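You operate a simulated robot arm through the tools that you are given. There is no shell and no other tool. Be economical: measure what you need, move in short steps, check, and stop when the job is done.

You are at the controls of a simulated robot arm. One attempt, no reset.

TASK
Slide the purple bracket along the steel work table until it stands next to the black wedge.

Only the result counts: the job must be done as asked and must still hold three seconds after the hand-in. Knocking over, shifting, dropping, spilling or breaking anything else fails it.

THE ROBOT
A 6-joint arm with a two-finger parallel gripper, fixed in place. Base frame: the origin is at the foot of the arm, x ahead of it, y to its left, z up; the work surface is at about z = 0. Units: m, rad, N and s.
With the tool pointing down near the work surface it reaches from about 0.14 to 0.58 m from the base axis. Its first joint turns from -1.152 to 1.152 rad. Payload 2.1 kg.
The TCP is the grasp point between the finger pads, 0.03 m short of the fingertips. In the tool frame z runs along the fingers and y along their closing line. The gripper opens to 0.094 m. The fingers are 0.028 m wide and 0.01 m thick; the gripper's body (0.05 by 0.096 m) begins 0.055 m behind the TCP.
Orientation is told as [roll, pitch, yaw] about the base's x, y, z axes, in that order, counted from this pose: with the fingers straight down and closing along the base's y, the tool's x points along the base's -x, its y along +y and its z along -z.

THE INTERFACE
- The arm moves only by the tool play_rows. Its argument "series" is text: rows parted by semicolons, each of 7 numbers parted by spaces: the shift along the base's x, y, z in units of 50 mm (1.0 is 50 mm), then the turn, a rotation vector about the base's x, y, z in units of 4 degrees (1.0 is 4 degrees), then the finger opening in cm, from 0 to 9.4. In form: dx dy dz ax ay az grip; .... A call has 1 to 10 rows; each row shifts and turns the commanded pose from where the row before left it. A call with a number of a shift or a turn outside -1 to 1 is refused whole. Rows are played at 5 a second. More than 0.05 m and 0.15 rad between two rows, or a gripper value outside its range, and nothing of the call is played. Where a pose cannot be reached the arm comes as near as it can. A force on the tool above 40 N (or 10 N above the force at the start of the call, whichever is more), or a blocked arm, ends the call early, and 0.2 s more pass. The fingers move at their own pace (about 0.072 m/s each) and stop on an object; they squeeze with about 41 N. The grip force told is the motor's: it shows also when the fingers shut on nothing. Time passes only in rows, and 0.2 s behind the last, so rows that do not move let the fingers close. It gives the time, the measured TCP pose, the force on the tool (base axes), the opening and the grip force at its end, in the units of the frame above (readings bear some noise).
- Cameras (640 x 400 px; columns grow to the right, rows downward): "scene" is fixed at [0.0604, -0.3715, 0.4894]; the picture's right is [0.74, -0.67, 0.00], its down [-0.35, -0.39, -0.85] and it looks along [0.57, 0.63, -0.53] (base axes); focal length 370 px, centre (320, 200). "wrist" rides on the gripper at [-0.037, 0, -0.058] in the tool frame; the picture's right is [0.00, -1.00, 0.00], its down [0.97, 0.00, -0.24] and it looks along [0.24, 0.00, 0.97] (tool axes); focal length 218 px, centre (320, 200).
- capture(camera): a new picture of that camera. It takes no simulated time.
- locate(camera, pixels): for up to 12 pixels [column, row] of the newest picture of that camera ("zoom" is the newest enlarged one), the place [x, y, z] in the base frame of the surface seen there, good to about 0.002 m. It takes no simulated time.
- close_up(camera, box): a new picture of the part [left, top, right, bottom] of that camera's present view, enlarged. It takes no simulated time.
- sign_off(): hands the job in; it is judged then, once.

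Keep the steps short. Do not move on a guess: measure, check each grasp and each placing, and mend mistakes. In all there are 60 turns and 22 pictures (those below and enlarged ones count). Leave the gripper open and the arm clear of the work at the hand-in unless told otherwise, and finish with a single line.

The tools are called as a command line: name --argument value ..., lists and objects as JSON in quotes. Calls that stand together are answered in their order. play_rows: Moves the arm, as the interface text tells. Its arguments: {"type":"object","properties":{"series":{"type":"string"}},"required":["series"]} The other tools are called the same way: capture (camera) takes a picture; locate (camera, pixels) gives the place of the surface under pixels of a picture; close_up (camera, box) takes an enlarged picture of a part of a camera's view; sign_off () hands the job in.

At the start:

```text
clock: 0.0
ee_pos: [0.2497, 0.0753, 0.1848]
orientation: [0.002, 0.0, -0.001]
contact_force: [0.5, 0.7, 0.1]
width: 0.0938
grasp_force: 0.1
```

scene: 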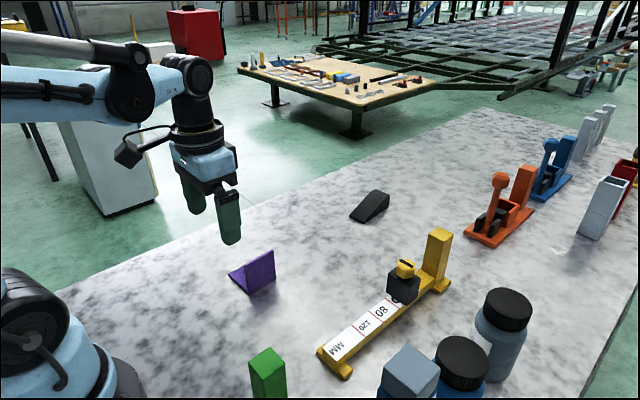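
wrist: 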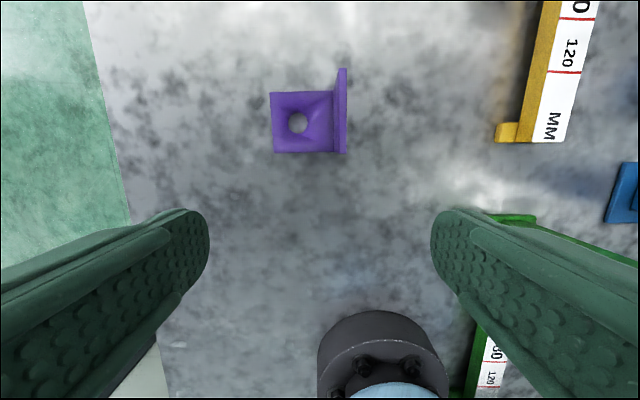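

I see the purple L-bracket at about (255,272) and the black wedge at (370,206) in the scene view. I'll enlarge that area to measure both.

close_up --camera "scene" --box '[210, 170, 410, 310]'

locate --camera "wrist" --pixels '[[272, 94], [275, 152], [330, 152], [345, 152], [342, 70], [336, 110], [346, 110], [298, 124], [315, 100], [220, 120], [400, 120]]'

locate --camera "scene" --pixels '[[350, 214], [364, 221], [388, 208], [387, 194], [374, 191], [366, 205], [231, 274], [246, 291], [248, 264], [274, 252], [275, 278], [262, 270]]'

```text
2.86 times, centred on (310, 240) of scene
```

zoom: 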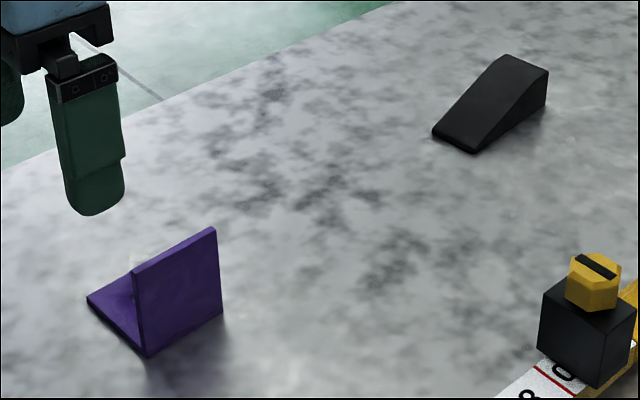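

```text
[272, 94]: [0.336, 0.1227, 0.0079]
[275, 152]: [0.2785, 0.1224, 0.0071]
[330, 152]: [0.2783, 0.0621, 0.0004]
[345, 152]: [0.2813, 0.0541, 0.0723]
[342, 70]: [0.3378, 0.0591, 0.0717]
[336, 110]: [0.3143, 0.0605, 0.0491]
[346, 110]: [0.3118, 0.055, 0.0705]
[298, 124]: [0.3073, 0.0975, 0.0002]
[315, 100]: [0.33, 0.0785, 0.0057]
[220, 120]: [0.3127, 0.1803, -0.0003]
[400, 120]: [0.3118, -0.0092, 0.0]
```

```text
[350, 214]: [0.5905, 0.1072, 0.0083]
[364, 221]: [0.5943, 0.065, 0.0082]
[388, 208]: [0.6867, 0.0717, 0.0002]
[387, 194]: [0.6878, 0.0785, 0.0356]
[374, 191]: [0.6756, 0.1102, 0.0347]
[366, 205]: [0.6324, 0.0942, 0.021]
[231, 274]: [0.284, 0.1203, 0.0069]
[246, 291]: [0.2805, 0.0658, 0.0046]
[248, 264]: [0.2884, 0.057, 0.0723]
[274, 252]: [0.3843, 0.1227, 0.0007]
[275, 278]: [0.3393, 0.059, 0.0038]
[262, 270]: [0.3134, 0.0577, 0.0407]
```

Bracket: base x 0.279–0.338, y 0.06–0.122; its upright wall is at y≈0.0575 and 0.072 tall. The wedge's near edge is at x≈0.59, y 0.065–0.11. I'll check that the yellow gauge and other nearby objects are clear of the path.

locate --camera "scene" --pixels '[[404, 264], [390, 285], [325, 352], [438, 240], [430, 270], [500, 180], [470, 238], [482, 215], [265, 360]]'

locate --camera "wrist" --pixels '[[340, 80], [340, 90], [342, 100], [342, 120], [342, 130], [342, 145], [345, 90], [345, 75], [300, 153], [300, 93], [505, 130], [540, 10]]'

```text
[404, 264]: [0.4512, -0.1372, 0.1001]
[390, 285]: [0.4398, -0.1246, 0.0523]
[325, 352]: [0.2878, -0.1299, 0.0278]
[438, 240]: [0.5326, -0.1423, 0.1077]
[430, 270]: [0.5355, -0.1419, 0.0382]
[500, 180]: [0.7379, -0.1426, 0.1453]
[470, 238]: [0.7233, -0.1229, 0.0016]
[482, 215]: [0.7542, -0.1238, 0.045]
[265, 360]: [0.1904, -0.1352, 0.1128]
```

```text
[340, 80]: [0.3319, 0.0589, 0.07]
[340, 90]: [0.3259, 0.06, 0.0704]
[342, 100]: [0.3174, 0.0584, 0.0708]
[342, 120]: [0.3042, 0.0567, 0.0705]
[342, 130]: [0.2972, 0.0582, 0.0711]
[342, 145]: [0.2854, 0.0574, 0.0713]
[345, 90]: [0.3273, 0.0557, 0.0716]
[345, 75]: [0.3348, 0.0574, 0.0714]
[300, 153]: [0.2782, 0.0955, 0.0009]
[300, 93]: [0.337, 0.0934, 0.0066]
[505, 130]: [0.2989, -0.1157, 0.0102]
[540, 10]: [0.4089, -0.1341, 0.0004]
```

The path is clear, since everything else is at y < -0.11. I'll move above the wall (x 0.308, y 0.0575), staying well over its top.

play_rows --series "0.6 -0.18 0 0 0 0 9.4; 0.57 -0.176 0 0 0 0 9.4; 0 0 -0.6 0 0 0 9.4; 0 0 0 0 0 0 9.4"

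```text
clock: 1.0
ee_pos: [0.3089, 0.0579, 0.155]
orientation: [0.0, -0.001, 0.0]
contact_force: [0.3, -0.1, 0.1]
width: 0.0939
grasp_force: 0.2
```

The TCP is centred over the wall at z 0.155. I'll go down to z≈0.05, which puts the fingertips about 2 cm above the table and clear of the 7 mm base plate.

play_rows --series "0 0 -0.7 0 0 0 9.4; 0 0 -0.7 0 0 0 9.4; 0 0 -0.66 0 0 0 9.4; 0 0 0 0 0 0 9.4"

capture --camera "wrist"

```text
clock: 2.0
ee_pos: [0.3087, 0.0573, 0.0497]
orientation: [-0.001, 0.0, 0.001]
contact_force: [-0.2, 0.1, 0.2]
width: 0.094
grasp_force: 0.0
```

```text
18 pictures are left
```

wrist: 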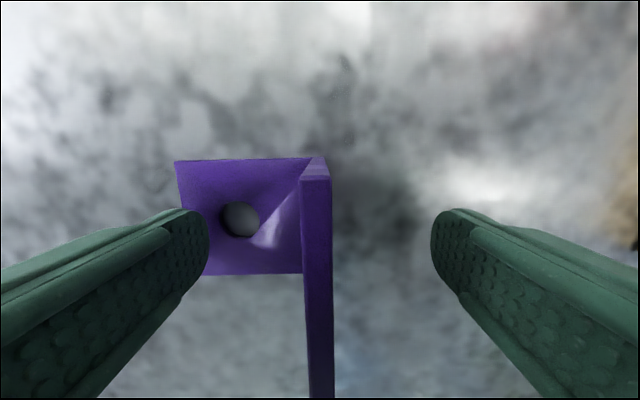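

There's a lighter shape between the wall and the hole, near (280,215), which could be a gusset. I'll check it before closing.

close_up --camera "wrist" --box '[160, 140, 360, 290]'

locate --camera "wrist" --pixels '[[270, 242], [282, 225], [292, 210], [299, 195], [285, 245], [295, 225], [260, 180], [316, 190], [318, 300], [220, 265]]'

```text
2.67 times, centred on (260, 215) of wrist
```

zoom: 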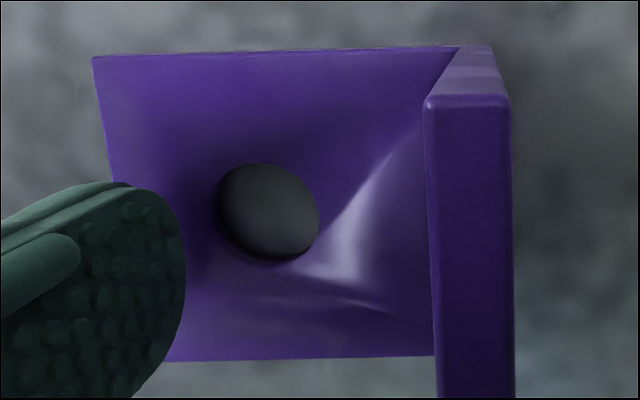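

```text
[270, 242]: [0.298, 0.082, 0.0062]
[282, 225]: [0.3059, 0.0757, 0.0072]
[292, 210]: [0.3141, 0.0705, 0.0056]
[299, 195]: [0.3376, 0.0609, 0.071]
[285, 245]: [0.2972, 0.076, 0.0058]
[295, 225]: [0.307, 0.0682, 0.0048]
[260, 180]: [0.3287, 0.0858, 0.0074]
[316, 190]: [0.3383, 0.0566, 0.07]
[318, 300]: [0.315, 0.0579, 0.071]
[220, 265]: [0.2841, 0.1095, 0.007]
```

The light shape is only shading: the plate is flat at z≈0.006, with no gusset. I'll close on the wall.

play_rows --series "0 0 0 0 0 0 5; 0 0 0 0 0 0 2; 0 0 0 0 0 0 0.4; 0 0 0 0 0 0 0.4; 0 0 0 0 0 0 0.4"

```text
clock: 3.2
ee_pos: [0.3085, 0.0584, 0.0508]
orientation: [0.003, 0.0, 0.001]
contact_force: [-0.1, -0.7, 0.2]
width: 0.0101
grasp_force: 41.4
```

The grip holds at 10.1 mm and 41 N. I'll start with a short 5 cm slide along +x at constant height.

play_rows --series "0.2 0 0 0 0 0 0.4; 0.4 0 0 0 0 0 0.4; 0.4 0 0 0 0 0 0.4; 0 0 0 0 0 0 0.4"

close_up --camera "scene" --box '[200, 150, 420, 310]'

```text
clock: 4.2
ee_pos: [0.3602, 0.0568, 0.0517]
orientation: [0.0, 0.0, 0.001]
contact_force: [-0.6, -0.3, -0.1]
width: 0.0102
grasp_force: 41.1
```

```text
2.50 times, centred on (310, 230) of scene
```

zoom: 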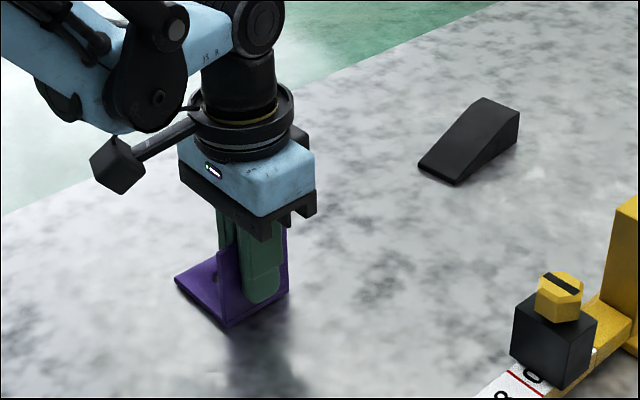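

The bracket moves with the hand and stays flat on the table. I'll slide on with a slight (0.5 mm) downward bias so it keeps contact with the table, then stop short to check.

play_rows --series "0 0 -0.01 0 0 0 0.4; 0.4 0 0 0 0 0 0.4; 0.5 0 0 0 0 0 0.4; 0.5 0 0 0 0 0 0.4; 0.5 0 0 0 0 0 0.4; 0.5 0 0 0 0 0 0.4; 0.4 0 0 0 0 0 0.4; 0.2 0 0 0 0 0 0.4; 0 0 0 0 0 0 0.4"

close_up --camera "scene" --box '[250, 130, 450, 270]'

capture --camera "wrist"

```text
clock: 6.2
ee_pos: [0.5084, 0.0576, 0.0507]
orientation: [0.001, 0.0, -0.001]
contact_force: [0.4, 0.3, 1.0]
width: 0.01
grasp_force: 41.4
```

```text
2.86 times, centred on (350, 200) of scene
```

zoom: 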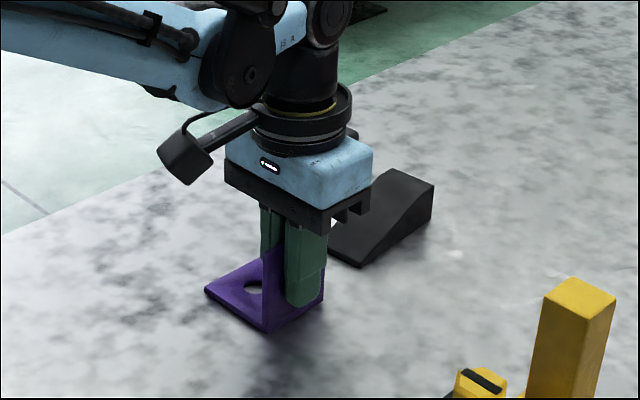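

```text
14 pictures are left
```

wrist: 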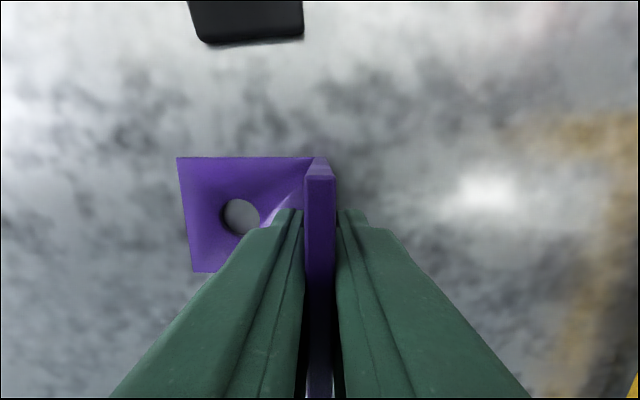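

The wrist view shows the wedge's near edge at row 45 and the bracket's front edge at row 157. I'll measure the remaining gap.

locate --camera "wrist" --pixels '[[210, 48], [250, 45], [298, 40], [210, 41], [295, 36], [182, 160], [240, 160], [300, 160], [320, 165], [320, 180], [250, 52]]'

```text
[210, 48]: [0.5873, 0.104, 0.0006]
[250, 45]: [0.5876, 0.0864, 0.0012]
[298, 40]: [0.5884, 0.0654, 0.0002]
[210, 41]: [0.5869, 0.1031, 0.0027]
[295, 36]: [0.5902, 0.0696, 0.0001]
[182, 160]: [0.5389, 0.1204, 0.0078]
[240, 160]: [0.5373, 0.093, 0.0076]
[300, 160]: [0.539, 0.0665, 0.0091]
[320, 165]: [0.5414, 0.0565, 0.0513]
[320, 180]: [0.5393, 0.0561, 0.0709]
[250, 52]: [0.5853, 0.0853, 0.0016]
```

The gap is 47 mm (0.540 to 0.587). I'll slide another 38 mm slowly to leave about 9 mm without touching the wedge.

play_rows --series "0.2 0 0 0 0 0 0.4; 0.2 0 0 0 0 0 0.4; 0.2 0 0 0 0 0 0.4; 0.16 0 0 0 0 0 0.4; 0 0 0 0 0 0 0.4"

capture --camera "wrist"

```text
clock: 7.4
ee_pos: [0.5461, 0.0575, 0.0507]
orientation: [0.002, 0.0, 0.0]
contact_force: [0.4, 0.0, 0.3]
width: 0.0102
grasp_force: 40.9
```

```text
13 pictures are left
```

wrist: 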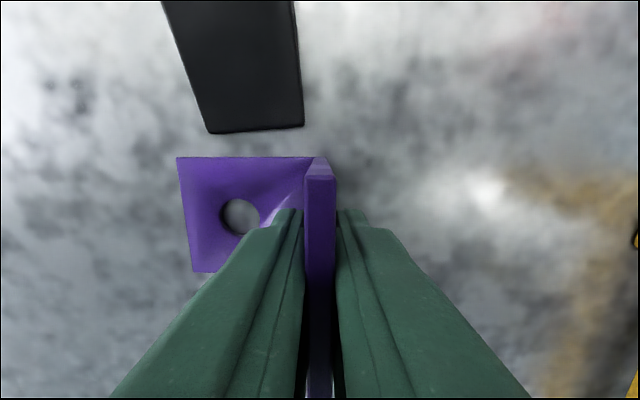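

locate --camera "wrist" --pixels '[[212, 131], [250, 129], [300, 124], [182, 159], [240, 159], [300, 159], [250, 145]]'

```text
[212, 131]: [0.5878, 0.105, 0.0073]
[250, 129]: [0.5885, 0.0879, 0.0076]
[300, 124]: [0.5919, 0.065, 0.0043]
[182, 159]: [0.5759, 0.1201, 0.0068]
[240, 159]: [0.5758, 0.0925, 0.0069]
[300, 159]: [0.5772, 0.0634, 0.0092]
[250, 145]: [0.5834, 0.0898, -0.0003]
```

The gap is now about 10 mm, square to the wedge, and nothing is touching it. I'll release the bracket.

play_rows --series "0 0 0 0 0 0 2; 0 0 0 0 0 0 5; 0 0 0 0 0 0 8; 0 0 0 0 0 0 8"

```text
clock: 8.4
ee_pos: [0.5452, 0.0576, 0.0508]
orientation: [0.003, -0.001, 0.0]
contact_force: [-0.3, 0.5, 0.0]
width: 0.0796
grasp_force: 0.0
```

The fingers are open. I'll lift straight up, then back away.

play_rows --series "0 0 0.5 0 0 0 8; 0 0 0.8 0 0 0 8; 0 0 0.8 0 0 0 8; -0.6 0 0.4 0 0 0 8; -0.9 0 0 0 0 0 8; -0.9 0 0 0 0 0 8; -0.9 0 0 0 0 0 8; 0 0 0 0 0 0 8"

capture --camera "scene"

close_up --camera "scene" --box '[280, 150, 440, 260]'

```text
clock: 10.2
ee_pos: [0.3824, 0.057, 0.1748]
orientation: [0.001, -0.003, 0.0]
contact_force: [-1.2, 0.8, -0.6]
width: 0.08
grasp_force: 0.0
```

```text
12 pictures are left
```

scene: 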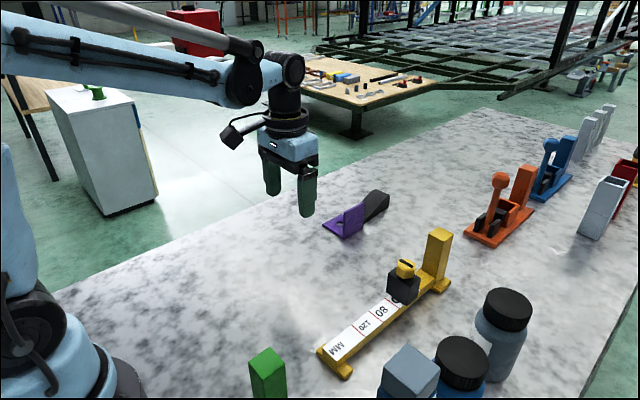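

```text
3.64 times, centred on (360, 205) of scene
```

zoom: 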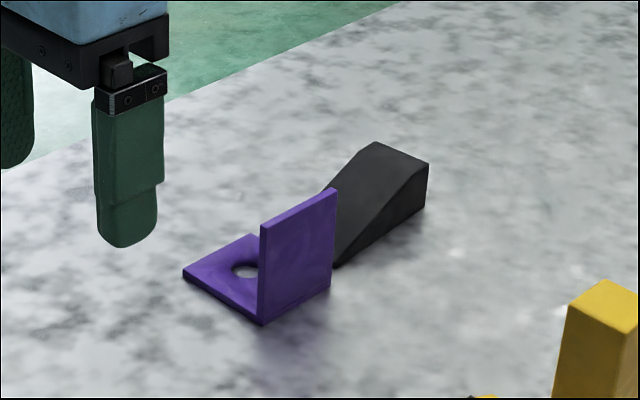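

The bracket stands upright beside the wedge. The wedge and everything else are where they were, and the open gripper is clear, so I'm handing in.

sign_off

```text
The job is handed in.
```

The purple bracket now stands upright on the table about 10 mm from the black wedge, and the job is handed in with nothing else moved.
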